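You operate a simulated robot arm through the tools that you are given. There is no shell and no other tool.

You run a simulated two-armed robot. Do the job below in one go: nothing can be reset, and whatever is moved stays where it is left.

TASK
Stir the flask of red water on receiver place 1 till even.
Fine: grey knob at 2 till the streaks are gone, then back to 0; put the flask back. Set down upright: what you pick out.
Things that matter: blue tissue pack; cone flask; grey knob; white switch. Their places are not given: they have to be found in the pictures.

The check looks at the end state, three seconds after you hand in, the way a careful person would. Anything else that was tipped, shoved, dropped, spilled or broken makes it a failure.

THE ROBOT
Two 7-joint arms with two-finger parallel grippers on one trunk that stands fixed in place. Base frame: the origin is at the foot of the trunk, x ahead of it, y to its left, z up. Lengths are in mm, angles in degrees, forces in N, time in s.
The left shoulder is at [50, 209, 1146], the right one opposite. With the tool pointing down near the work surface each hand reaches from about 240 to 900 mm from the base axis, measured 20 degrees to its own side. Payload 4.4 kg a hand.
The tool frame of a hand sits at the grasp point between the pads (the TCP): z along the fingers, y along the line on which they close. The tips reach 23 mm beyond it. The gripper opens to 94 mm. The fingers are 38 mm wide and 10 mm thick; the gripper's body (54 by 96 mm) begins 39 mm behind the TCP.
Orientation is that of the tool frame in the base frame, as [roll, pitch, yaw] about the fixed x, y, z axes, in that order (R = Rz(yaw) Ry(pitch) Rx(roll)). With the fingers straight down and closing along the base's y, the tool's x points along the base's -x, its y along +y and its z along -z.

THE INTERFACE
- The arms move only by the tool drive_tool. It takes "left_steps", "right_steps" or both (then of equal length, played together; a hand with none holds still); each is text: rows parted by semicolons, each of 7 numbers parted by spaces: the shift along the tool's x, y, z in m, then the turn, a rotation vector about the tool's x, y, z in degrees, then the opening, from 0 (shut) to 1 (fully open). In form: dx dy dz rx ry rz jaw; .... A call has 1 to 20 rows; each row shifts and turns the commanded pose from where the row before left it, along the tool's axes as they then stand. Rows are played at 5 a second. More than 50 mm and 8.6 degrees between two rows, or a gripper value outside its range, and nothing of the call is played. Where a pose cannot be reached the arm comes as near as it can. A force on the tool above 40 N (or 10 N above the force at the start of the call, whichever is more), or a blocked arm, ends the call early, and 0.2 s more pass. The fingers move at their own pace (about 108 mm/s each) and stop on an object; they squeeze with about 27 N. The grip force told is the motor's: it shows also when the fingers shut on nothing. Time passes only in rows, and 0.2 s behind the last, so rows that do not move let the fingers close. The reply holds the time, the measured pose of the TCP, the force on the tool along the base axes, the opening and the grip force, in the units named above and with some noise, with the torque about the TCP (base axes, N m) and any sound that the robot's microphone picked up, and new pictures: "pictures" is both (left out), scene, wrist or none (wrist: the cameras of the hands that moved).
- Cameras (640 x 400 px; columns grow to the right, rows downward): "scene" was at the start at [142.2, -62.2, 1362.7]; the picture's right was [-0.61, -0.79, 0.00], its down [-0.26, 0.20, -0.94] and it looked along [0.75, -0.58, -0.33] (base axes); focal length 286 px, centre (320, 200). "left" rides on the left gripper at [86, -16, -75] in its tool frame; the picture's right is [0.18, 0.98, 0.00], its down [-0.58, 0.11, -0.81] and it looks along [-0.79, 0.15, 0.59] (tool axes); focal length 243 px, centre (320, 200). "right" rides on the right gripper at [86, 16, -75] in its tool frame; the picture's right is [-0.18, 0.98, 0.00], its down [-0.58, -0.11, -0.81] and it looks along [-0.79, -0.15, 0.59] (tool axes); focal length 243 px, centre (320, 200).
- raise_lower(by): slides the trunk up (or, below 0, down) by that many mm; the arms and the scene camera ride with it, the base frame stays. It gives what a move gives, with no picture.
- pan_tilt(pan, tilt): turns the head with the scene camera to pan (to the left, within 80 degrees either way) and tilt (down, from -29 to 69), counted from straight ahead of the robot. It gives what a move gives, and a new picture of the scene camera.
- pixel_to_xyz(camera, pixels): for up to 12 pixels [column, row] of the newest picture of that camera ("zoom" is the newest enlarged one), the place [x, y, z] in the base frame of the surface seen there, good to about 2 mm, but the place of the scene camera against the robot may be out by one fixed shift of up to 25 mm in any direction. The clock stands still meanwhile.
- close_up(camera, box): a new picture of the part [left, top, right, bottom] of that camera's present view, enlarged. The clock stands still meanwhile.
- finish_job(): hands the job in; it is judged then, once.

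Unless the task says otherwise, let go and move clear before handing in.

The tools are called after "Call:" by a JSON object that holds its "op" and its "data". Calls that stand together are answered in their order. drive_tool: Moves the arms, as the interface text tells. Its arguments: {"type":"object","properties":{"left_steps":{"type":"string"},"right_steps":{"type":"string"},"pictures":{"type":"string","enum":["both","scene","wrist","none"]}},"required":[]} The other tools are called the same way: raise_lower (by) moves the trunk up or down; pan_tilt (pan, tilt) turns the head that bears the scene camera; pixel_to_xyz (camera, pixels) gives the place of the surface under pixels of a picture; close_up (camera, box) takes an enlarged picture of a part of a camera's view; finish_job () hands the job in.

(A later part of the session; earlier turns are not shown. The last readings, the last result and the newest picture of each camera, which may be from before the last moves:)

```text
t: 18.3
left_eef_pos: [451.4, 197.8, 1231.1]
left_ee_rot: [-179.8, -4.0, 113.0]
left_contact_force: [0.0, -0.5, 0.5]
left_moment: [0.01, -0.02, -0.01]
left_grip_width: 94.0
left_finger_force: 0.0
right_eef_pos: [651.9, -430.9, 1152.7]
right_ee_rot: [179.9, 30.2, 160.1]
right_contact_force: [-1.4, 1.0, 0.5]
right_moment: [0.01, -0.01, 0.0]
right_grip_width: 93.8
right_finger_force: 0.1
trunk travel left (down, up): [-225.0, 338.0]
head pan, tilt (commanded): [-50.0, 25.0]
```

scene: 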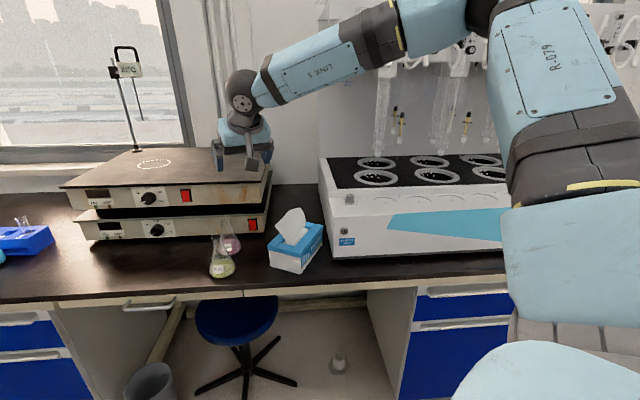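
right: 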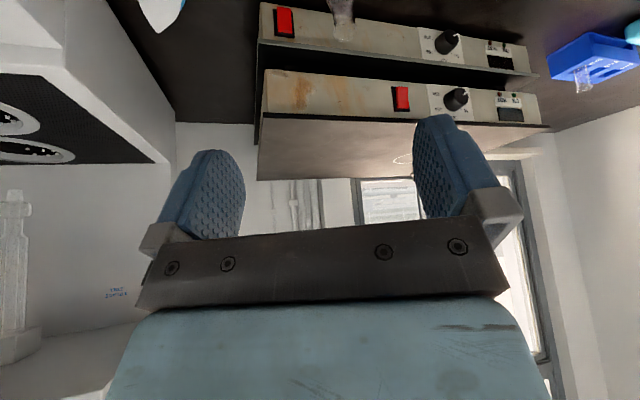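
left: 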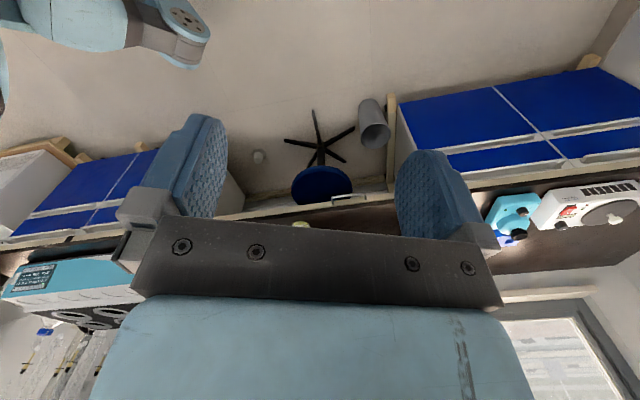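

The view is too high to see the flasks, which are at the picture's top edge ([340,15]). I'll lower the right hand by 150 mm.

Call:
{"op": "drive_tool", "data": {"right_steps": "0.01875 0 0.0325 0 0 0 1;0.01875 0 0.0325 0 0 0 1;0.01875 0 0.0325 0 0 0 1;0.01875 0 0.0325 0 0 0 1;0 0 0 0 0 0 1", "pictures": "both"}}

```text
t: 19.5
left_eef_pos: [453.2, 196.7, 1230.2]
left_ee_rot: [-179.8, -4.1, 113.0]
left_contact_force: [-0.2, -0.6, 0.3]
left_moment: [0.02, -0.02, 0.02]
left_grip_width: 93.8
left_finger_force: 0.1
right_eef_pos: [653.1, -426.7, 999.0]
right_ee_rot: [180.0, 30.1, 160.1]
right_contact_force: [-0.4, 0.5, 0.8]
right_moment: [0.0, -0.01, -0.03]
right_grip_width: 94.0
right_finger_force: 0.1
trunk travel left (down, up): [-225.0, 338.0]
head pan, tilt (commanded): [-50.0, 25.0]
```

scene: 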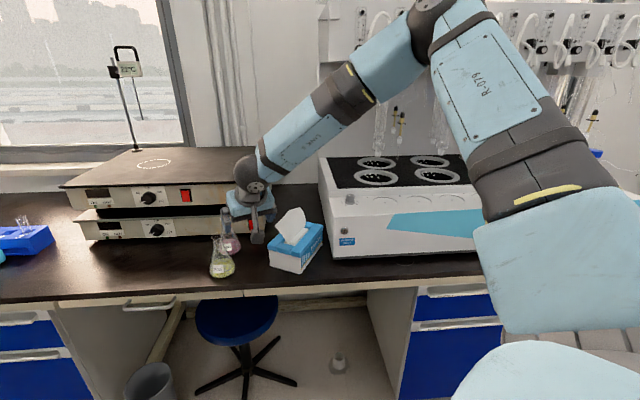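
right: 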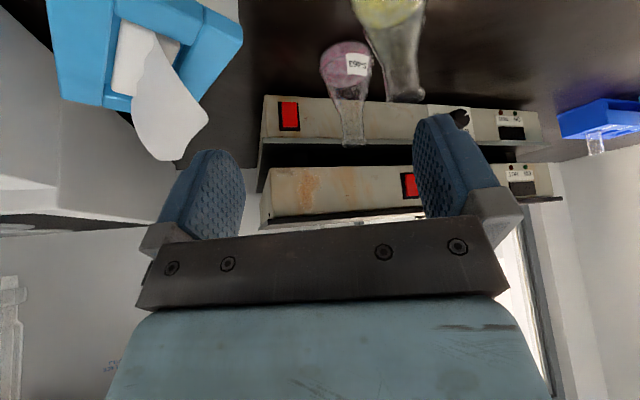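

The red flask S-463 is clear at [347,65], its rim at [353,140]; the yellow one's rim is at [404,96]. I'll enlarge and measure.

Call:
{"op": "close_up", "data": {"camera": "right", "box": [272, 20, 432, 120]}}

Call:
{"op": "close_up", "data": {"camera": "right", "box": [300, 30, 396, 150]}}

Call:
{"op": "pixel_to_xyz", "data": {"camera": "right", "pixels": [[342, 142], [354, 144], [364, 143], [353, 130], [350, 110], [346, 90], [345, 60], [346, 44], [322, 68], [404, 97], [390, 60], [385, 12]]}}

```text
4.00 times, centred on (352, 70) of right
```

zoom: 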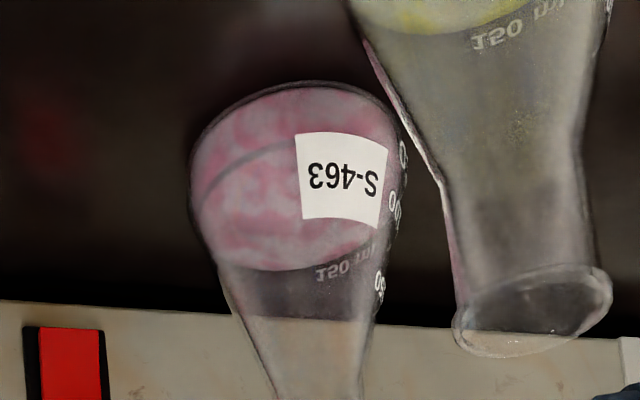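

```text
3.33 times, centred on (348, 90) of right
```

zoom: 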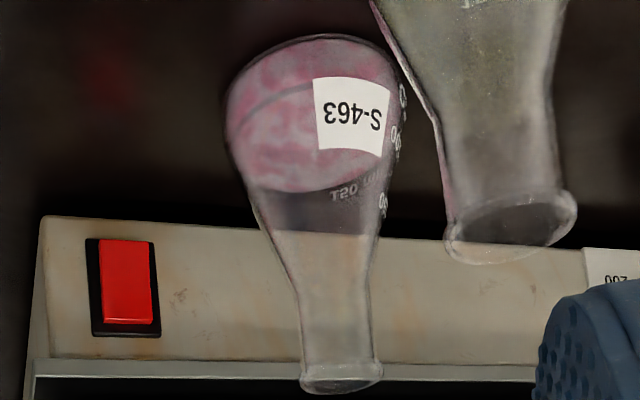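

```text
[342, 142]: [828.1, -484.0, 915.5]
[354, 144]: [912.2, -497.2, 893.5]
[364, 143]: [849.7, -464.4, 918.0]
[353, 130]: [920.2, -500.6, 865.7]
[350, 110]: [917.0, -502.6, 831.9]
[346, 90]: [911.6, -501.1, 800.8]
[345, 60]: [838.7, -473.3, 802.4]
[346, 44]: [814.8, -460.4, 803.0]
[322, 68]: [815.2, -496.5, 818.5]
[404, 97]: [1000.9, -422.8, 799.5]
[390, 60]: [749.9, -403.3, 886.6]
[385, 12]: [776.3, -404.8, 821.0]
```

The red liquid shows streaks, its axis is about [842,-474] with rim z≈917; the yellow flask axis is about [765,-397]. I'll measure the hotplate edges and the pack with this accurate wrist camera before approaching.

Call:
{"op": "pixel_to_xyz", "data": {"camera": "right", "pixels": [[266, 98], [262, 134], [266, 172], [266, 222], [300, 134], [400, 134], [290, 215], [380, 205], [205, 125], [240, 45], [60, 60], [190, 150]]}}

Call:
{"op": "pixel_to_xyz", "data": {"camera": "zoom", "pixels": [[302, 384], [310, 391], [340, 393], [370, 388], [381, 376], [350, 362], [310, 330], [366, 330], [228, 110], [240, 160], [310, 40], [350, 110]]}}

```text
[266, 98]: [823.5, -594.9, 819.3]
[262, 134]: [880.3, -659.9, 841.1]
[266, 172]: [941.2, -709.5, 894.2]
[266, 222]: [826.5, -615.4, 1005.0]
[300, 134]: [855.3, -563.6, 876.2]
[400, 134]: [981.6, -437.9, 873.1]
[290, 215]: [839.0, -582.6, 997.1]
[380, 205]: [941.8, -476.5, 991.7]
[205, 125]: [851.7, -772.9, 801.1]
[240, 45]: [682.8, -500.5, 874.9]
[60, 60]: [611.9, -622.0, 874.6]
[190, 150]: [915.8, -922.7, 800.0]
```

```text
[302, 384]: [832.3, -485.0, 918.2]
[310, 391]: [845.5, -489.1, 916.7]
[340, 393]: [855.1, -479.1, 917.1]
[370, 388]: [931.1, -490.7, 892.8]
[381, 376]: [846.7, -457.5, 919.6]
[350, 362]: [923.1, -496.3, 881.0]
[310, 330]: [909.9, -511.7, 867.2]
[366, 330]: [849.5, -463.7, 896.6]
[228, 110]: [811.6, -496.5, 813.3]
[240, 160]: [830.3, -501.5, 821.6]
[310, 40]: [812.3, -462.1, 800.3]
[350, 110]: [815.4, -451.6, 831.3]
```

The hotplate front is the line x−y≈1420, leaving ~73 mm from the flask axis [842,-473]; clearance is fine with a 20° outward tilt and yaw 180. I'll reorient the right hand now.

Call:
{"op": "drive_tool", "data": {"right_steps": "0 0 -0.01 0 7.5 0 1;0 0 -0.01 0 7.5 0 1;0 0 0 0 7.5 0 1;0 0 0 0 7.5 0 1;0 0 0 0 0 -6.65 1;0 0 0 0 0 -6.65 1;0 0 0 0 0 -6.65 1;0 0 0 0 -6.7 0 0.7;0 0 0 0 -6.7 0 0.7;0 0 0 0 -6.7 0 0.7;0 0 0 0 0 0 0.7", "pictures": "wrist"}}

```text
t: 21.9
left_eef_pos: [453.0, 197.1, 1231.2]
left_ee_rot: [-179.7, -4.1, 113.1]
left_contact_force: [-0.1, 0.0, 0.2]
left_moment: [-0.01, -0.01, 0.0]
left_grip_width: 94.1
left_finger_force: 0.2
right_eef_pos: [646.8, -427.5, 1019.0]
right_ee_rot: [180.0, 20.1, -179.9]
right_contact_force: [-0.1, -0.7, -0.9]
right_moment: [0.01, -0.02, 0.01]
right_grip_width: 65.9
right_finger_force: 0.0
trunk travel left (down, up): [-225.0, 338.0]
head pan, tilt (commanded): [-50.0, 25.0]
```

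right: 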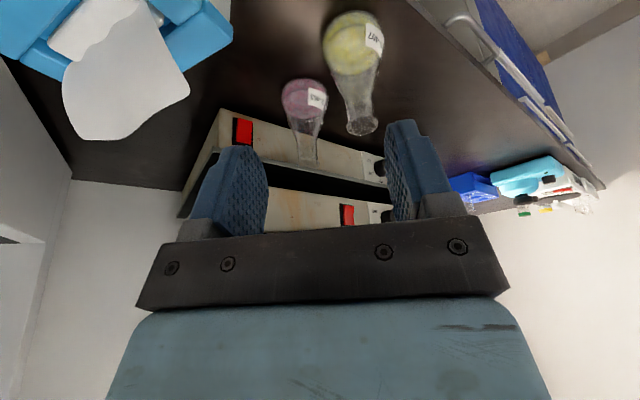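

I'll check the red flask's rim position again from this new view before moving in.

Call:
{"op": "close_up", "data": {"camera": "right", "box": [262, 70, 390, 180]}}

```text
3.64 times, centred on (326, 125) of right
```

zoom: 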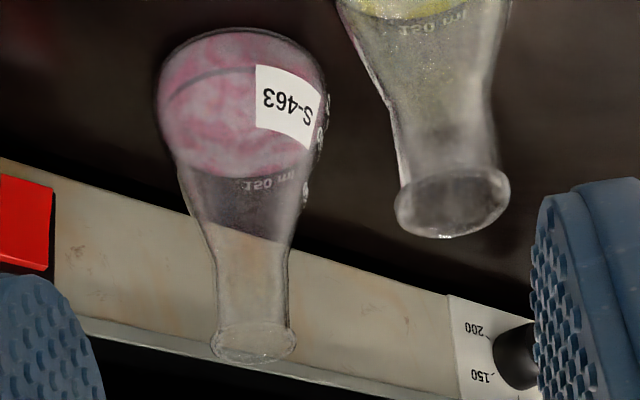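

Call:
{"op": "pixel_to_xyz", "data": {"camera": "zoom", "pixels": [[213, 350], [225, 358], [250, 362], [275, 359], [295, 345], [290, 330], [215, 335], [400, 220], [420, 232], [450, 236], [490, 220], [505, 195]]}}

```text
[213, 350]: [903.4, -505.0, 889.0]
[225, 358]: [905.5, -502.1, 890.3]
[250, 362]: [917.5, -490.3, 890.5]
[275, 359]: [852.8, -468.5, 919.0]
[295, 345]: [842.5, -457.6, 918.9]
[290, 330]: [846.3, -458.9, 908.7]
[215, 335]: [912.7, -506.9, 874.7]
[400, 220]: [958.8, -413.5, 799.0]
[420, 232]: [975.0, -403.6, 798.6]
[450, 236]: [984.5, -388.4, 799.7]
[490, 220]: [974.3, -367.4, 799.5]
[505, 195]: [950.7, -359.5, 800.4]
```

Both views agree on a rim centre near [840,-473], z≈918. I'll move to a pre-grasp point 105 mm back along the fingers.

Call:
{"op": "drive_tool", "data": {"right_steps": "-0.035 -0.0114 0.0185 0 0 0 0.7;-0.035 -0.0114 0.0185 0 0 0 0.7;-0.035 -0.0114 0.0185 0 0 0 0.7;-0.035 -0.0114 0.0185 0 0 0 0.7;0 0 0 0 0 0 0.7", "pictures": "both"}}

```text
t: 23.1
left_eef_pos: [453.7, 196.5, 1231.0]
left_ee_rot: [-179.6, -4.1, 113.0]
left_contact_force: [0.5, -0.7, -0.6]
left_moment: [0.0, -0.03, 0.0]
left_grip_width: 94.0
left_finger_force: 0.1
right_eef_pos: [798.7, -472.9, 998.4]
right_ee_rot: [-179.8, 20.2, -179.9]
right_contact_force: [-0.3, -1.0, 0.1]
right_moment: [0.01, 0.01, 0.04]
right_grip_width: 65.9
right_finger_force: 0.1
trunk travel left (down, up): [-225.0, 338.0]
head pan, tilt (commanded): [-50.0, 25.0]
```

scene: 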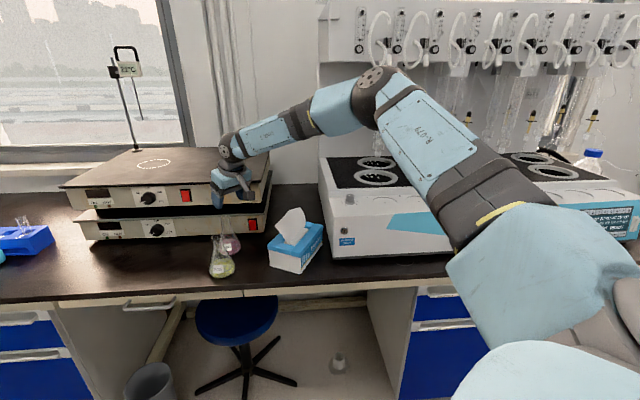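
right: 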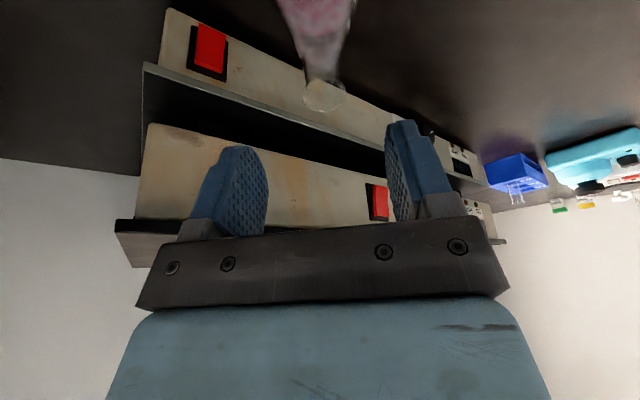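

The rim is now at about [323,97] in the right picture; I'll refine its centre once more from this near view.

Call:
{"op": "close_up", "data": {"camera": "right", "box": [264, 0, 392, 120]}}

Call:
{"op": "pixel_to_xyz", "data": {"camera": "right", "pixels": [[303, 96], [307, 105], [314, 110], [323, 112], [333, 109], [341, 104], [345, 95], [340, 84], [325, 80], [310, 84]]}}

```text
3.33 times, centred on (328, 60) of right
```

zoom: 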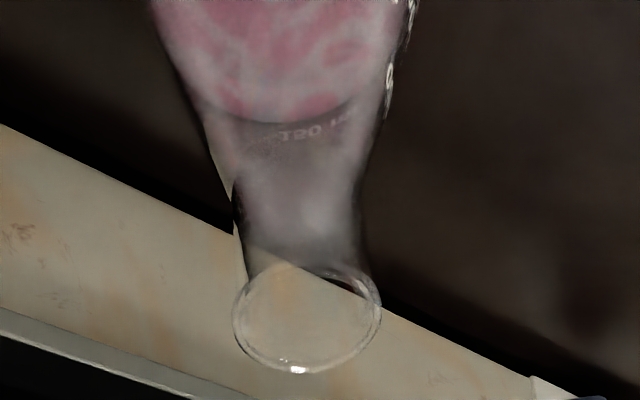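

```text
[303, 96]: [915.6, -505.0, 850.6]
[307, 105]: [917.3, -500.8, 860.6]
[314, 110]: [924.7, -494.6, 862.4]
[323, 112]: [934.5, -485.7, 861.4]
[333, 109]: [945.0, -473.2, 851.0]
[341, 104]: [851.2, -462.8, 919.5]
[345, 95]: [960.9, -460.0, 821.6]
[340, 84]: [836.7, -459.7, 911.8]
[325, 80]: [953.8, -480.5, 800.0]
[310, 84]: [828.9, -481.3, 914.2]
```

Rim centre confirmed at [838.5,-472.5]. I'll go down along the fingers most of the way, then check.

Call:
{"op": "drive_tool", "data": {"right_steps": "-0.0008 0 0.022 0 0 0 0.7;-0.0008 0 0.022 0 0 0 0.7;-0.0008 0 0.022 0 0 0 0.7;0 0 0 0 0 0 0.7", "pictures": "both"}}

```text
t: 24.1
left_eef_pos: [453.7, 196.8, 1232.2]
left_ee_rot: [-179.7, -4.1, 112.9]
left_contact_force: [-0.5, 1.0, 0.1]
left_moment: [0.0, 0.01, -0.01]
left_grip_width: 94.0
left_finger_force: 0.0
right_eef_pos: [799.5, -478.7, 949.1]
right_ee_rot: [180.0, 20.2, -180.0]
right_contact_force: [0.6, -0.3, -0.2]
right_moment: [-0.02, 0.0, -0.01]
right_grip_width: 65.7
right_finger_force: 0.1
right hand out of reach, approached as far as the arm can: row 2, 3
trunk travel left (down, up): [-225.0, 338.0]
head pan, tilt (commanded): [-50.0, 25.0]
```

scene: 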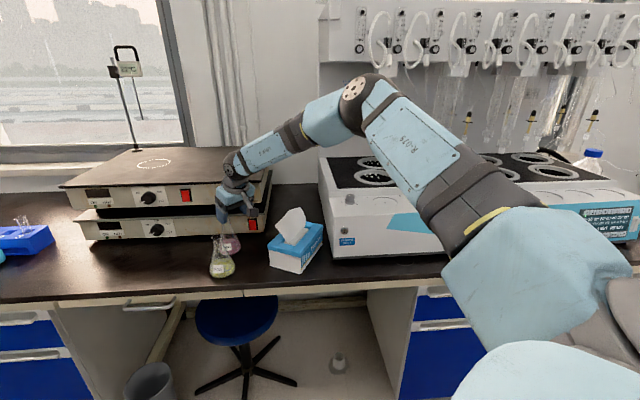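
right: 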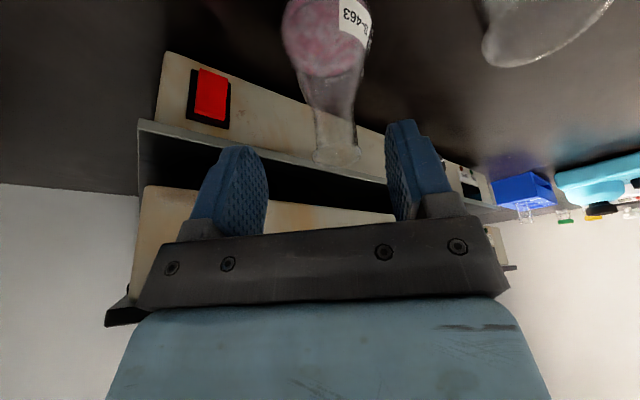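

The arm reports out of reach at x≈800 with this tilt and yaw. I'll lift away from the flasks, take a yaw nearer the arm's own direction (160°) with a smaller tilt, and test reach there.

Call:
{"op": "drive_tool", "data": {"right_steps": "-0.0103 0 -0.0282 0 0 0 0.7;-0.0103 0 -0.0282 0 0 0 0.7;0 0 0 0 6.7 0 0.7;0 0 0 0 6.7 0 0.7;0 0 0 0 6.7 0 0.7;0 0 0 0 0 6.67 0.7;0 0 0 0 0 6.67 0.7;0 0 0 0 0 6.67 0.7;0 0 0 0 -5 0 0.7;0 0 0 0 -5 0 0.7;0 0 0 0 0 0 0.7", "pictures": "wrist"}}

```text
t: 26.5
left_eef_pos: [454.4, 197.0, 1230.8]
left_ee_rot: [-179.7, -4.1, 113.1]
left_contact_force: [0.4, -0.7, -0.4]
left_moment: [0.0, 0.03, 0.0]
left_grip_width: 94.1
left_finger_force: 0.0
right_eef_pos: [771.3, -471.6, 1016.3]
right_ee_rot: [-180.0, 10.1, 160.1]
right_contact_force: [-0.3, 0.0, 0.9]
right_moment: [0.01, -0.01, -0.02]
right_grip_width: 65.7
right_finger_force: 0.1
right hand out of reach, approached as far as the arm can: row 4, 5
trunk travel left (down, up): [-225.0, 338.0]
head pan, tilt (commanded): [-50.0, 25.0]
```

right: 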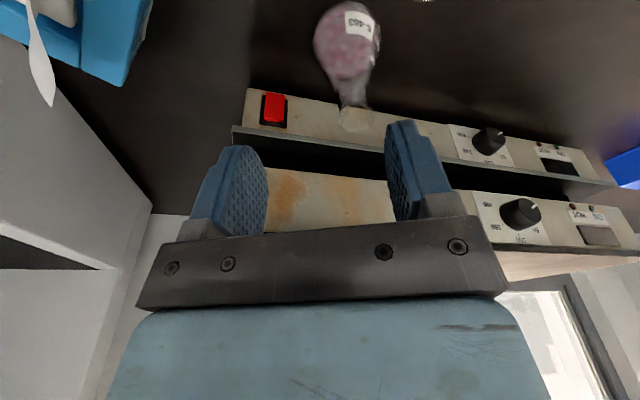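

Reach is limited by extension here, so I'll back the hand off and up, take a steeper 45° outward tilt with yaw ≈185° (keeping the wrist camera clear of the yellow flask), and then lower the trunk.

Call:
{"op": "drive_tool", "data": {"right_steps": "0.0139 0.00335 -0.0365 0 0 0 0.7;0.0139 0.00335 -0.0365 0 0 0 0.7;0.0139 0.00335 -0.0365 0 0 0 0.7;0.0139 0.00335 -0.0365 0 0 0 0.7;0 0 0 0 5 0 0.7;0 0 0 0 5 0 0.7;0 0 0 0 0 -8.3 0.7;0 0 0 0 0 -8.3 0.7;0 0 0 0 0 -8.3 0.7;0 0 0 0 -7.5 0 0.7;0 0 0 0 -7.5 0 0.7;0 0 0 0 -7.5 0 0.7;0 0 0 0 -7.5 0 0.7;0 0 0 0 -7.5 0 0.7;0 0 0 0 -7.5 0 0.7;0 0 0 0 0 0 0.7", "pictures": "wrist"}}

```text
t: 29.9
left_eef_pos: [452.0, 195.8, 1230.3]
left_ee_rot: [-179.7, -4.1, 113.1]
left_contact_force: [0.2, -0.5, -0.5]
left_moment: [0.01, -0.04, 0.0]
left_grip_width: 94.2
left_finger_force: 0.1
right_eef_pos: [701.0, -431.6, 1149.7]
right_ee_rot: [-179.9, 45.1, -175.0]
right_contact_force: [0.4, 0.1, -0.4]
right_moment: [0.0, 0.01, 0.0]
right_grip_width: 65.8
right_finger_force: 0.1
trunk travel left (down, up): [-225.0, 338.0]
head pan, tilt (commanded): [-50.0, 25.0]
```

right: 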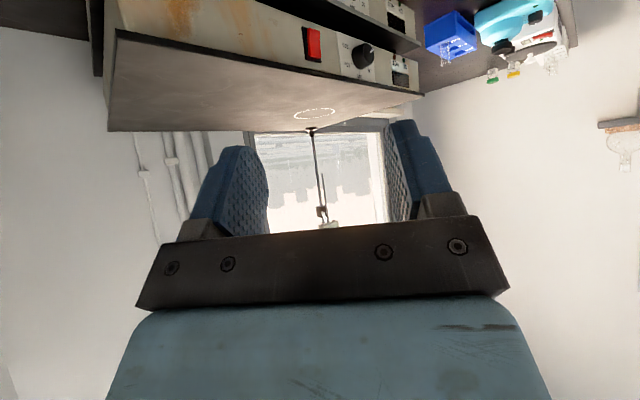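

The hand is clear at [701,-432,1150]. I'll lower the trunk 120 mm to gain reach.

Call:
{"op": "raise_lower", "data": {"by": -120}}

```text
t: 31.4
left_eef_pos: [454.4, 197.1, 1111.0]
left_ee_rot: [-179.7, -4.2, 113.0]
left_contact_force: [-0.7, -0.2, 0.5]
left_moment: [-0.01, 0.0, 0.04]
left_grip_width: 94.1
left_finger_force: 0.0
right_eef_pos: [701.0, -432.0, 1030.9]
right_ee_rot: [-179.9, 45.1, -175.0]
right_contact_force: [-0.9, 0.2, 0.2]
right_moment: [-0.01, 0.01, 0.0]
right_grip_width: 65.7
right_finger_force: 0.0
trunk travel left (down, up): [-105.0, 458.0]
head pan, tilt (commanded): [-50.0, 25.0]
```

The steep tilt would bring the wrist camera's housing close to the tissue pack, so I'd rather have the camera on top. I'll return the fingers to vertical and test turning the wrist the long way round (clockwise) by about 180°.

Call:
{"op": "drive_tool", "data": {"right_steps": "0 0 0 0 7.5 0 0.7;0 0 0 0 7.5 0 0.7;0 0 0 0 7.5 0 0.7;0 0 0 0 7.5 0 0.7;0 0 0 0 7.5 0 0.7;0 0 0 0 7.5 0 0.7;0 0 0 0 0 8.2 0.7;0 0 0 0 0 8.2 0.7;0 0 0 0 0 8.2 0.7;0 0 0 0 0 8.2 0.7;0 0 0 0 0 8.2 0.7;0 0 0 0 0 8.2 0.7;0 0 0 0 0 8.2 0.7;0 0 0 0 0 8.2 0.7;0 0 0 0 0 8.2 0.7;0 0 0 0 0 8.2 0.7;0 0 0 0 0 8.2 0.7;0 0 0 0 0 8.2 0.7", "pictures": "both"}}

```text
t: 35.2
left_eef_pos: [453.9, 195.9, 1111.1]
left_ee_rot: [-179.7, -4.1, 113.0]
left_contact_force: [0.1, 0.5, -0.3]
left_moment: [0.02, -0.03, 0.02]
left_grip_width: 94.1
left_finger_force: 0.2
right_eef_pos: [702.0, -431.7, 1028.7]
right_ee_rot: [179.9, 0.0, 86.4]
right_contact_force: [0.6, 0.2, 0.0]
right_moment: [-0.03, -0.01, 0.0]
right_grip_width: 65.9
right_finger_force: 0.0
trunk travel left (down, up): [-105.0, 458.0]
head pan, tilt (commanded): [-50.0, 25.0]
```

scene: 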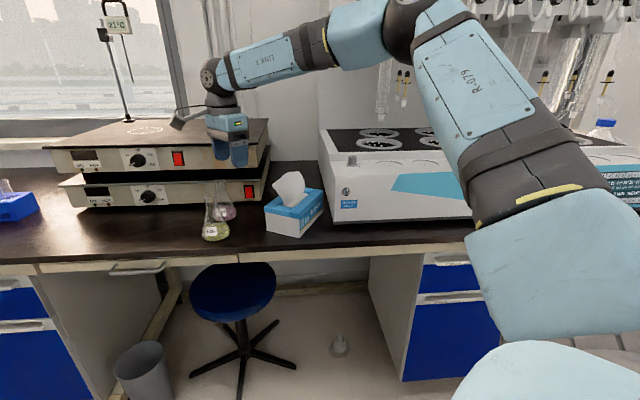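
right: 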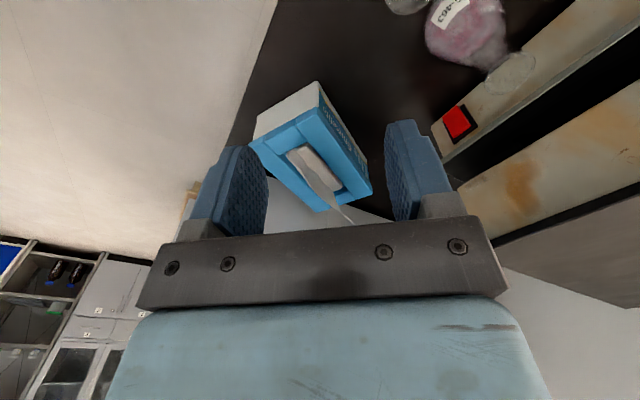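

The wrist turned to yaw 86° without trouble, nothing touched. I'll continue turning to about yaw −20°.

Call:
{"op": "drive_tool", "data": {"right_steps": "0 0 0 0 0 8.2 0.7;0 0 0 0 0 8.2 0.7;0 0 0 0 0 8.2 0.7;0 0 0 0 0 8.2 0.7;0 0 0 0 0 8.2 0.7;0 0 0 0 0 8.2 0.7;0 0 0 0 0 8.2 0.7;0 0 0 0 0 8.2 0.7;0 0 0 0 0 8.2 0.7;0 0 0 0 0 8.2 0.7;0 0 0 0 0 8.2 0.7;0 0 0 0 0 8.2 0.7;0 0 0 0 0 8 0.7", "pictures": "both"}}

```text
t: 38.0
left_eef_pos: [454.0, 195.7, 1111.1]
left_ee_rot: [-179.7, -4.1, 113.0]
left_contact_force: [0.0, 0.1, 0.0]
left_moment: [-0.04, -0.01, 0.0]
left_grip_width: 94.0
left_finger_force: 0.1
right_eef_pos: [699.7, -431.9, 1030.5]
right_ee_rot: [180.0, -0.1, -20.0]
right_contact_force: [0.6, -0.1, 0.2]
right_moment: [0.03, 0.02, 0.03]
right_grip_width: 66.0
right_finger_force: 0.1
trunk travel left (down, up): [-105.0, 458.0]
head pan, tilt (commanded): [-50.0, 25.0]
```

scene: 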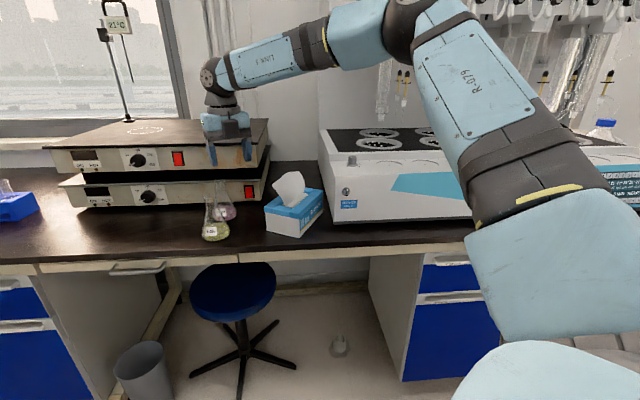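
right: 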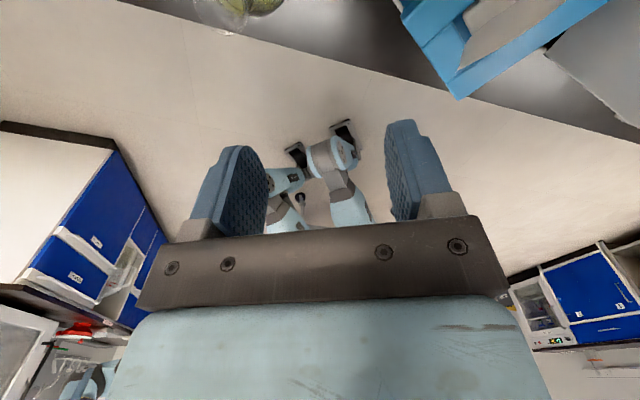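

The flip to yaw −20° works. Now I'll tilt the fingers 45° outward, with the camera ending on top.

Call:
{"op": "drive_tool", "data": {"right_steps": "0 0 0 0 7.5 0 0.7;0 0 0 0 7.5 0 0.7;0 0 0 0 7.5 0 0.7;0 0 0 0 7.5 0 0.7;0 0 0 0 7.5 0 0.7;0 0 0 0 7.5 0 0.7;0 0 0 0 0 0 0.7", "pictures": "both"}}

```text
t: 39.6
left_eef_pos: [453.8, 196.5, 1109.9]
left_ee_rot: [-179.7, -4.1, 113.0]
left_contact_force: [0.1, -1.0, -0.8]
left_moment: [-0.03, 0.03, 0.01]
left_grip_width: 93.6
left_finger_force: 0.0
right_eef_pos: [702.3, -432.5, 1029.6]
right_ee_rot: [-180.0, -45.1, -19.8]
right_contact_force: [0.8, 0.6, -0.5]
right_moment: [0.0, -0.01, 0.01]
right_grip_width: 65.9
right_finger_force: 0.0
trunk travel left (down, up): [-105.0, 458.0]
head pan, tilt (commanded): [-50.0, 25.0]
```

scene: 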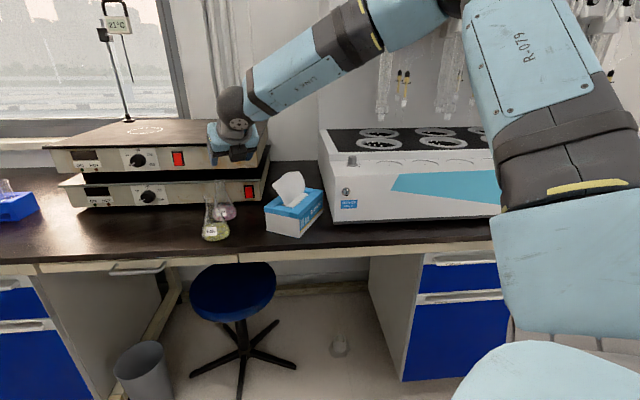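
right: 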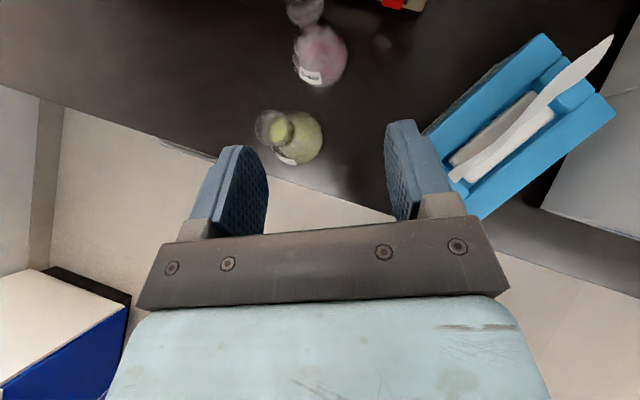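

With the camera on top I see the red flask at [318,50] and the yellow at [292,135]. I'll move to the pre-grasp point 100 mm back along the tilted fingers.

Call:
{"op": "drive_tool", "data": {"right_steps": "0.0025 -0.0028 0.0309 0 0 0 0.7;0.0025 -0.0028 0.0309 0 0 0 0.7;0.0025 -0.0028 0.0309 0 0 0 0.7;0 0 0 0 0 0 0.7", "pictures": "both"}}

```text
t: 40.6
left_eef_pos: [452.6, 197.0, 1110.6]
left_ee_rot: [-179.7, -4.0, 113.0]
left_contact_force: [0.2, -0.3, 0.7]
left_moment: [0.02, -0.01, 0.02]
left_grip_width: 93.7
left_finger_force: 0.1
right_eef_pos: [767.9, -446.4, 971.9]
right_ee_rot: [179.9, -45.1, -19.9]
right_contact_force: [-0.7, 0.7, 0.0]
right_moment: [0.04, 0.0, 0.02]
right_grip_width: 65.8
right_finger_force: 0.1
trunk travel left (down, up): [-105.0, 458.0]
head pan, tilt (commanded): [-50.0, 25.0]
```

scene: 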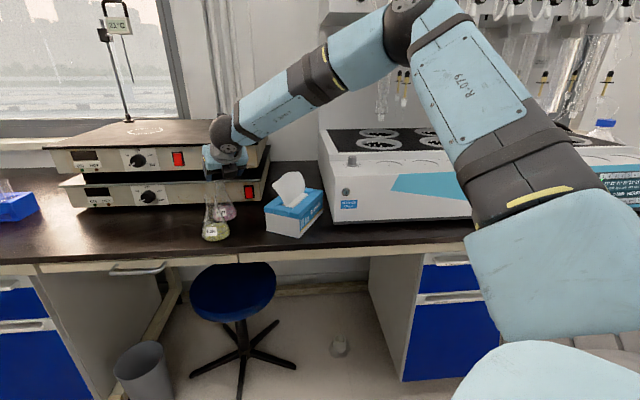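
right: 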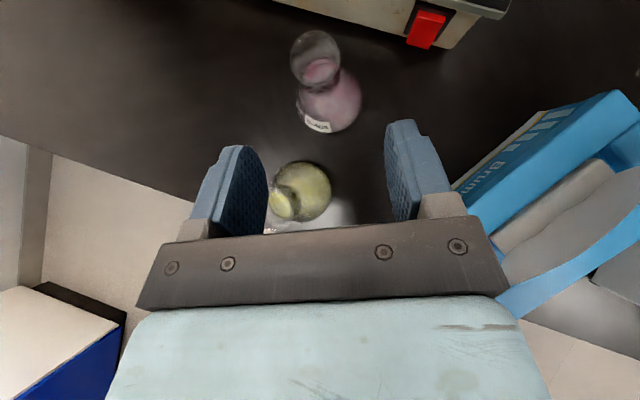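

The rim at [315,58] computes to [839.5,-472], matching. I'll advance 79 mm along the fingers and check.

Call:
{"op": "drive_tool", "data": {"right_steps": "0.0005 0 0.0263 0 0 0 0.7;0.0005 0 0.0263 0 0 0 0.7;0.0005 0 0.0263 0 0 0 0.7;0 0 0 0 0 0 0.7", "pictures": "both"}}

```text
t: 41.6
left_eef_pos: [453.8, 196.0, 1110.4]
left_ee_rot: [-179.6, -4.1, 113.0]
left_contact_force: [0.3, 0.5, -0.3]
left_moment: [-0.02, 0.0, -0.01]
left_grip_width: 94.3
left_finger_force: 0.1
right_eef_pos: [824.4, -466.6, 918.1]
right_ee_rot: [-180.0, -45.1, -19.8]
right_contact_force: [-0.2, 0.3, -0.7]
right_moment: [0.0, -0.02, 0.0]
right_grip_width: 66.0
right_finger_force: 0.0
trunk travel left (down, up): [-105.0, 458.0]
head pan, tilt (commanded): [-50.0, 25.0]
```

scene: 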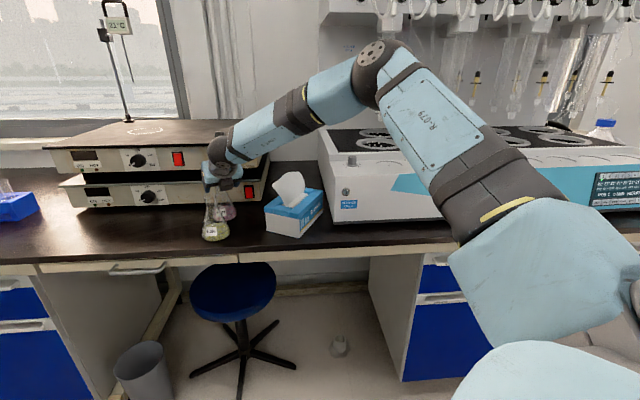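
right: 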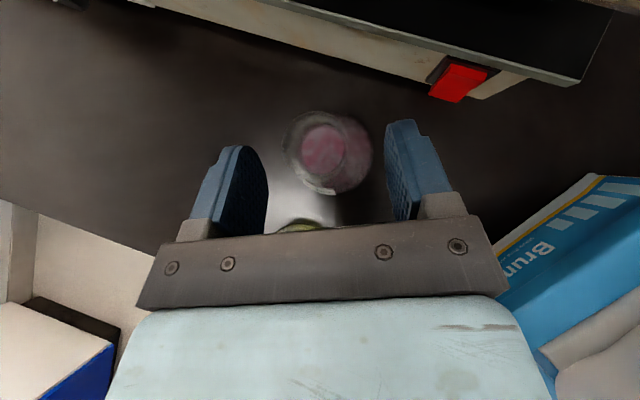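

No reach problem now; the rim is centred between the fingers at about [319,150]. I'll move the last 25 mm and then close on the neck.

Call:
{"op": "drive_tool", "data": {"right_steps": "-0.0012 0.0002 0.0123 0 0 0 0.7;-0.0012 0.0002 0.0123 0 0 0 0.7;0 0 0 0 0 0 0.7", "pictures": "wrist"}}

```text
t: 42.4
left_eef_pos: [453.8, 195.9, 1111.3]
left_ee_rot: [-179.7, -4.0, 112.9]
left_contact_force: [-0.2, 0.2, -0.3]
left_moment: [-0.02, -0.01, -0.03]
left_grip_width: 94.2
left_finger_force: 0.1
right_eef_pos: [837.1, -473.3, 897.4]
right_ee_rot: [-180.0, -45.1, -19.8]
right_contact_force: [0.1, 0.6, -0.6]
right_moment: [0.0, -0.01, 0.03]
right_grip_width: 65.9
right_finger_force: 0.1
trunk travel left (down, up): [-105.0, 458.0]
head pan, tilt (commanded): [-50.0, 25.0]
```

right: 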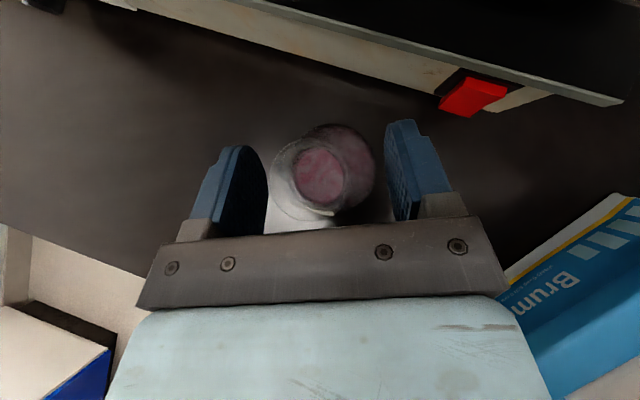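

The rim at [308,180] matches a 2 mm sideways offset; I'll correct that and close the gripper.

Call:
{"op": "drive_tool", "data": {"right_steps": "0 -0.002 0 0 0 0 0.7;0 0 0 0 0 0 0.5;0 0 0 0 0 0 0.35;0 0 0 0 0 0 0.25;0 0 0 0 0 0 0.1;0 0 0 0 0 0 0;0 0 0 0 0 0 0;0 0 0 0 0 0 0", "pictures": "both"}}

```text
t: 44.2
left_eef_pos: [454.0, 197.1, 1111.2]
left_ee_rot: [-179.7, -4.1, 113.0]
left_contact_force: [-0.1, -0.5, 0.4]
left_moment: [-0.02, 0.01, 0.0]
left_grip_width: 94.1
left_finger_force: 0.0
right_eef_pos: [837.6, -469.4, 895.8]
right_ee_rot: [179.9, -45.1, -19.9]
right_contact_force: [0.1, 0.2, 1.9]
right_moment: [-0.01, -0.08, -0.03]
right_grip_width: 35.4
right_finger_force: 27.4
trunk travel left (down, up): [-105.0, 458.0]
head pan, tilt (commanded): [-50.0, 25.0]
```

scene: 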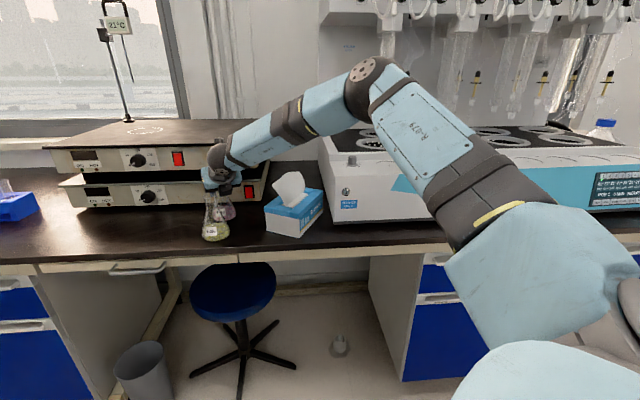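
right: 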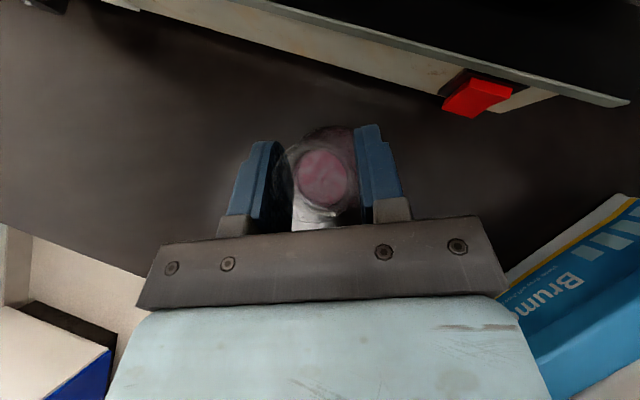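

The gripper holds the neck (35 mm wide, 27 N). I'll lift straight up 40 mm slowly and look.

Call:
{"op": "drive_tool", "data": {"right_steps": "0.0035 0 -0.0035 0 0 0 0;0.0071 0 -0.0071 0 0 0 0;0.0071 0 -0.0071 0 0 0 0;0.0107 0 -0.0106 0 0 0 0;0 0 0 0 0 0 0", "pictures": "both"}}

```text
t: 45.4
left_eef_pos: [454.5, 196.7, 1110.2]
left_ee_rot: [-179.8, -4.1, 113.1]
left_contact_force: [-0.4, 0.8, 0.1]
left_moment: [0.02, 0.01, -0.03]
left_grip_width: 94.2
left_finger_force: 0.1
right_eef_pos: [840.8, -470.5, 935.4]
right_ee_rot: [-179.9, -44.9, -19.9]
right_contact_force: [0.2, -0.1, -0.6]
right_moment: [-0.03, 0.04, 0.01]
right_grip_width: 27.3
right_finger_force: 27.1
trunk travel left (down, up): [-105.0, 458.0]
head pan, tilt (commanded): [-50.0, 25.0]
```

scene: 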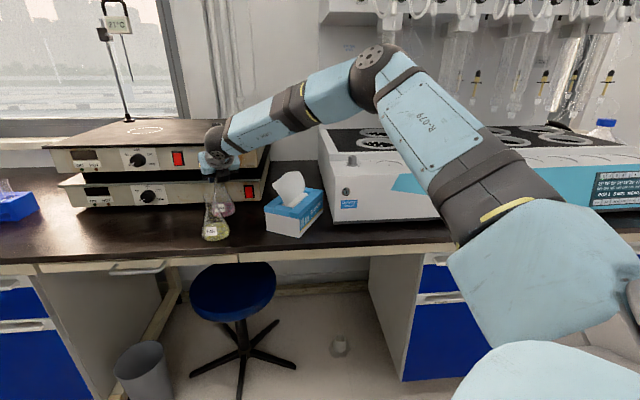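
right: 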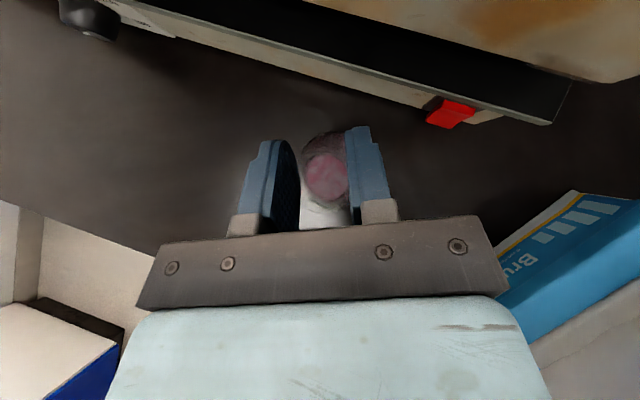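

The grip width fell to 27 mm, so the pads slid from the cone up onto the neck. I'll look closely whether the flask is lifted and upright.

Call:
{"op": "close_up", "data": {"camera": "scene", "box": [170, 130, 298, 250]}}

Call:
{"op": "close_up", "data": {"camera": "right", "box": [256, 110, 416, 240]}}

```text
3.33 times, centred on (234, 190) of scene
```

zoom: 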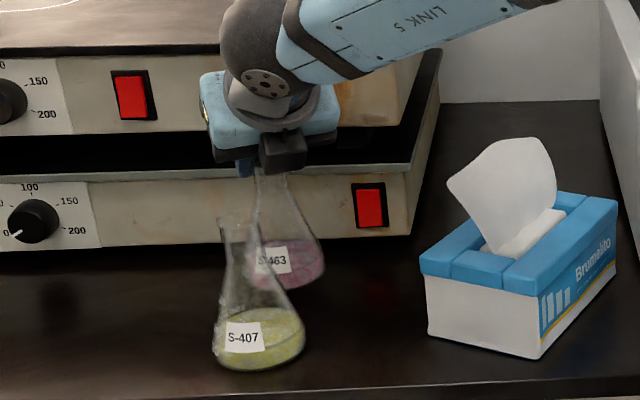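

```text
3.08 times, centred on (336, 175) of right
```

zoom: 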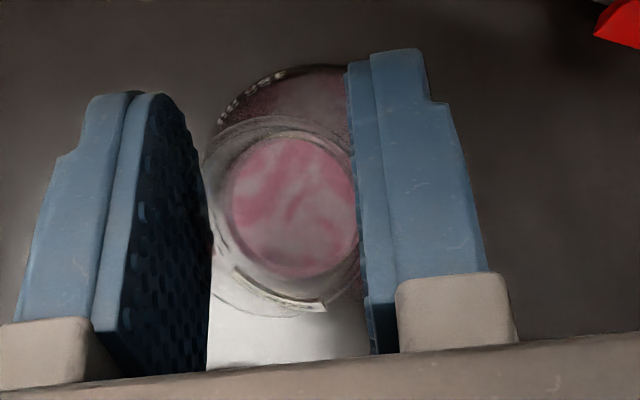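

I'll measure the rim and body heights to see how far the flask has come up.

Call:
{"op": "pixel_to_xyz", "data": {"camera": "zoom", "pixels": [[240, 275], [280, 300], [325, 302], [300, 145], [215, 160], [250, 85], [300, 72], [295, 200], [285, 310]]}}

Call:
{"op": "pixel_to_xyz", "data": {"camera": "scene", "pixels": [[219, 208], [226, 214], [216, 231], [212, 236], [222, 205], [228, 208]]}}

```text
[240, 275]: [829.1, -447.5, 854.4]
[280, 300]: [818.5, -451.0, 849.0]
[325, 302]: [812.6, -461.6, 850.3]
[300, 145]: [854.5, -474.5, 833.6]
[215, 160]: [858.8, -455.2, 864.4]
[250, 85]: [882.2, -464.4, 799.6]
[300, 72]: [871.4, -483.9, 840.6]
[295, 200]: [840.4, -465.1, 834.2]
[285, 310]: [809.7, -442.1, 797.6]
```

```text
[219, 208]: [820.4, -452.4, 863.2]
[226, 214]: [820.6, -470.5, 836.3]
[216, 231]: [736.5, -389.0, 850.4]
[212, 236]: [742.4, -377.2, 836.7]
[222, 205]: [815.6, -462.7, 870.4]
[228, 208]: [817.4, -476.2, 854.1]
```

I'll compare label heights of both flasks in the scene view to judge the lift.

Call:
{"op": "close_up", "data": {"camera": "scene", "box": [190, 170, 254, 242]}}

Call:
{"op": "pixel_to_xyz", "data": {"camera": "scene", "pixels": [[211, 231], [208, 228], [208, 235], [219, 208], [217, 205], [217, 211], [214, 241], [225, 217], [230, 205], [221, 183]]}}

```text
5.56 times, centred on (222, 206) of scene
```

zoom: 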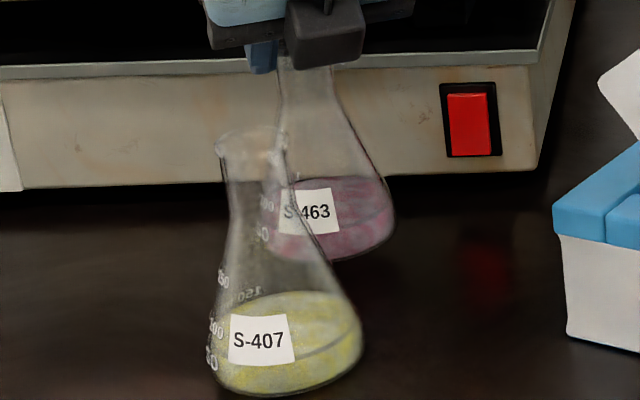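

```text
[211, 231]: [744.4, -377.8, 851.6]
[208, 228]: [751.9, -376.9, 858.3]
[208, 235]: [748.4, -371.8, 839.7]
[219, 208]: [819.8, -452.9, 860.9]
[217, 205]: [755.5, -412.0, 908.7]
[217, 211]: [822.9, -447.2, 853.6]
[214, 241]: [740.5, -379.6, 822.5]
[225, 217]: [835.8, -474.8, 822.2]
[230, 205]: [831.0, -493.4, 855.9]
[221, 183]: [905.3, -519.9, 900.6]
```

The red flask seems to have risen only about 9 mm, so the hold may be high on the neck. I'll sample the rim circle in the wrist view.

Call:
{"op": "close_up", "data": {"camera": "right", "box": [296, 125, 360, 225]}}

Call:
{"op": "pixel_to_xyz", "data": {"camera": "right", "pixels": [[299, 180], [300, 170], [303, 155], [310, 150], [322, 147], [335, 150], [345, 155], [302, 195], [312, 205], [325, 212], [340, 205], [348, 195]]}}

```text
4.00 times, centred on (328, 175) of right
```

zoom: 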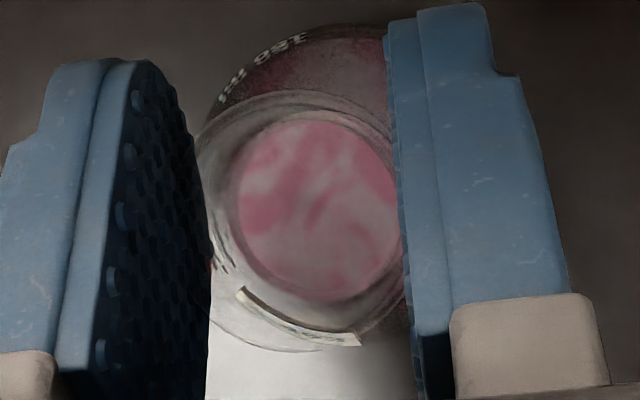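

```text
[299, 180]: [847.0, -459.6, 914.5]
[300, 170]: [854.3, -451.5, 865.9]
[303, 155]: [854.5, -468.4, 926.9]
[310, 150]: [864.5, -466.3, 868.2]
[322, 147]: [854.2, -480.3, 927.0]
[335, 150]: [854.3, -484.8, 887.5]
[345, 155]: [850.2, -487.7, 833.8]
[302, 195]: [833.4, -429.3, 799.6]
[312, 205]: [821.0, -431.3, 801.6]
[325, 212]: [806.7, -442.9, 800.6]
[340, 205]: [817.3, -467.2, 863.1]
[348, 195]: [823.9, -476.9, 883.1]
```

The rim is now at z≈927, so the flask hangs about 9 mm off the bench, held only high on the neck. I'll set it back down those 9–10 mm, open, and regrip a little lower on the neck.

Call:
{"op": "drive_tool", "data": {"right_steps": "-0.0025 0 0.0025 0 0 0 0;-0.0025 0 0.0025 0 0 0 0;-0.0018 0 0.0018 0 0 0 0;0 0 0 0 0 0 0", "pictures": "wrist"}}

```text
t: 46.4
left_eef_pos: [453.7, 196.3, 1109.9]
left_ee_rot: [-179.6, -4.2, 113.1]
left_contact_force: [0.3, 0.5, -0.6]
left_moment: [0.02, -0.02, 0.01]
left_grip_width: 93.9
left_finger_force: 0.1
right_eef_pos: [839.8, -469.3, 925.9]
right_ee_rot: [179.9, -45.0, -19.8]
right_contact_force: [-0.4, -0.1, -1.5]
right_moment: [-0.01, 0.01, 0.03]
right_grip_width: 27.4
right_finger_force: 27.0
trunk travel left (down, up): [-105.0, 458.0]
head pan, tilt (commanded): [-50.0, 25.0]
```

right: 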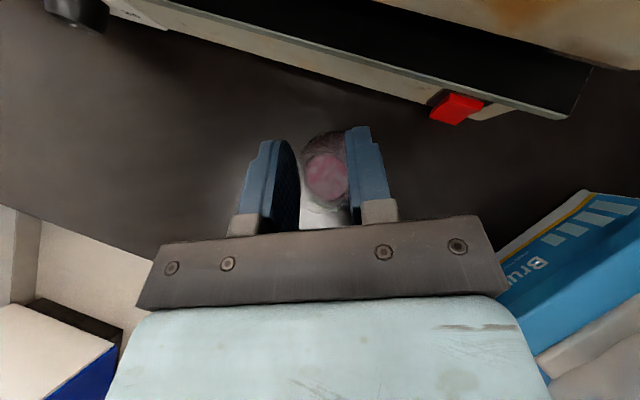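

I'll check the rim height after lowering to see whether the base is on the bench.

Call:
{"op": "close_up", "data": {"camera": "right", "box": [296, 125, 360, 225]}}

Call:
{"op": "pixel_to_xyz", "data": {"camera": "right", "pixels": [[303, 155], [305, 153], [308, 151], [314, 148], [318, 147], [322, 147], [326, 147], [330, 148]]}}

```text
4.00 times, centred on (328, 175) of right
```

zoom: 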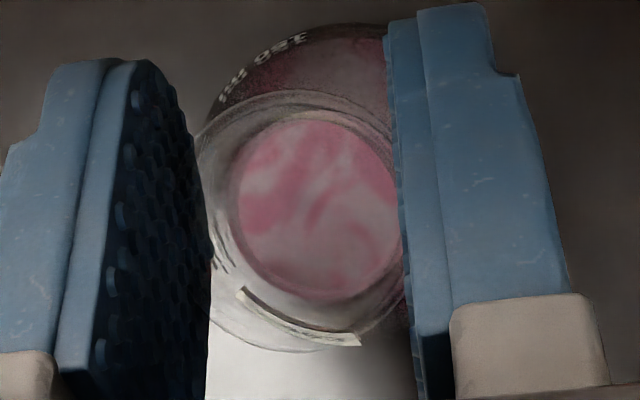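

```text
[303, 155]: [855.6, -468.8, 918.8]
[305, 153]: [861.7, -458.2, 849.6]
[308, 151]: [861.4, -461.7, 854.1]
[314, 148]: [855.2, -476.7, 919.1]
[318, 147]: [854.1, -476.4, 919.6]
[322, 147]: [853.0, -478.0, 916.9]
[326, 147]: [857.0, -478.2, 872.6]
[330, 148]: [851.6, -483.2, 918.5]
```

The rim is at z≈919, so the base is at the bench within about a millimetre. I'll lower 1 mm more, open, then go down to a TCP height of about 908 on the neck.

Call:
{"op": "drive_tool", "data": {"right_steps": "-0.0006 0 0.0006 0 0 0 0;0 0 0 0 0 0 0.3;0 0 0 0 0 0 0.45;0 0 0 0 0 0 0.6;0 0 0 0 0 0 0.6;-0.006 -0.001 0.006 0 0 0 0.6;-0.006 0 0.006 0 0 0 0.6;0 0 0 0 0 0 0.6", "pictures": "wrist"}}

```text
t: 48.2
left_eef_pos: [453.7, 197.4, 1110.3]
left_ee_rot: [-179.8, -4.2, 112.9]
left_contact_force: [0.3, -0.4, -0.2]
left_moment: [-0.03, 0.01, -0.01]
left_grip_width: 93.9
left_finger_force: 0.0
right_eef_pos: [839.8, -468.7, 908.9]
right_ee_rot: [-179.9, -45.2, -19.7]
right_contact_force: [0.1, -0.3, -0.6]
right_moment: [0.0, 0.01, 0.02]
right_grip_width: 56.5
right_finger_force: 0.0
trunk travel left (down, up): [-105.0, 458.0]
head pan, tilt (commanded): [-50.0, 25.0]
```

right: 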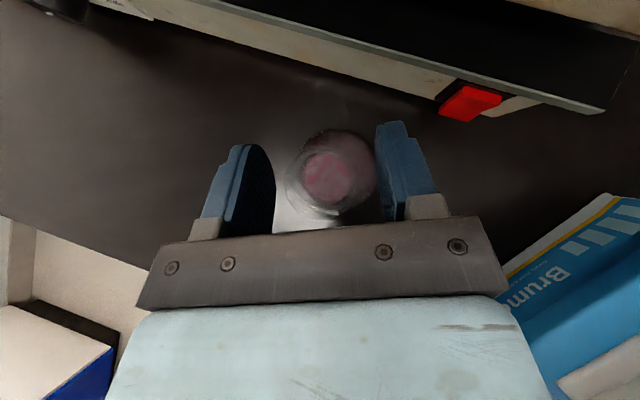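

I'll check the rim's centring and height before closing again.

Call:
{"op": "close_up", "data": {"camera": "right", "box": [264, 120, 392, 230]}}

Call:
{"op": "pixel_to_xyz", "data": {"camera": "zoom", "pixels": [[125, 200], [140, 250], [190, 315], [250, 335], [310, 330], [375, 250], [380, 180], [130, 160], [180, 130]]}}

```text
3.64 times, centred on (328, 175) of right
```

zoom: 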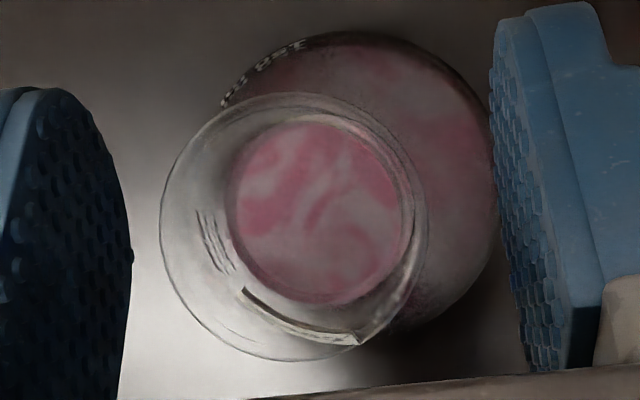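

```text
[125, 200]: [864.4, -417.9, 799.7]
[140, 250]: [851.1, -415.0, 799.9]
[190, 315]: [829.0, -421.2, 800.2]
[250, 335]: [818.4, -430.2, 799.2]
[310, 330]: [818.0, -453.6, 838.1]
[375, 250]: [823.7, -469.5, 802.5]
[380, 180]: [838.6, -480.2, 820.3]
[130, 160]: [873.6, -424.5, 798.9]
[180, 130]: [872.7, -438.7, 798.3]
```

The rim is centred near [839.6,-470], about 1.4 mm off the fingers' midline. I'll correct and close on the neck.

Call:
{"op": "drive_tool", "data": {"right_steps": "0 0.0013 0 0 0 0 0.6;0 0 0 0 0 0 0.45;0 0 0 0 0 0 0.35;0 0 0 0 0 0 0.28;0 0 0 0 0 0 0.1;0 0 0 0 0 0 0;0 0 0 0 0 0 0;0 0 0 0 0 0 0", "pictures": "wrist"}}

```text
t: 50.0
left_eef_pos: [453.5, 195.4, 1110.7]
left_ee_rot: [-179.6, -4.1, 113.1]
left_contact_force: [-0.4, -0.2, -0.3]
left_moment: [-0.02, -0.01, -0.04]
left_grip_width: 94.1
left_finger_force: 0.3
right_eef_pos: [838.7, -471.5, 909.6]
right_ee_rot: [180.0, -45.1, -19.8]
right_contact_force: [0.6, -0.1, 1.0]
right_moment: [-0.05, 0.04, 0.0]
right_grip_width: 27.6
right_finger_force: 26.9
trunk travel left (down, up): [-105.0, 458.0]
head pan, tilt (commanded): [-50.0, 25.0]
```

right: 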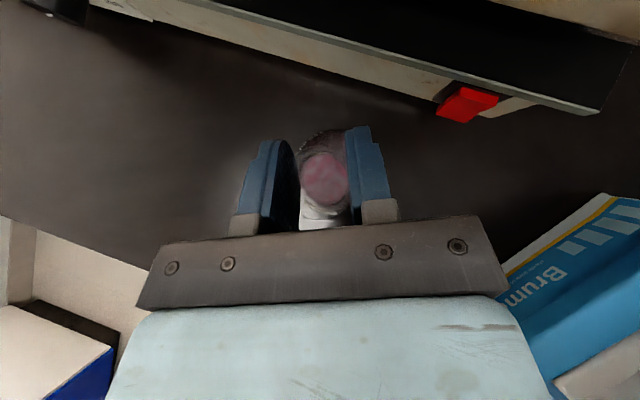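

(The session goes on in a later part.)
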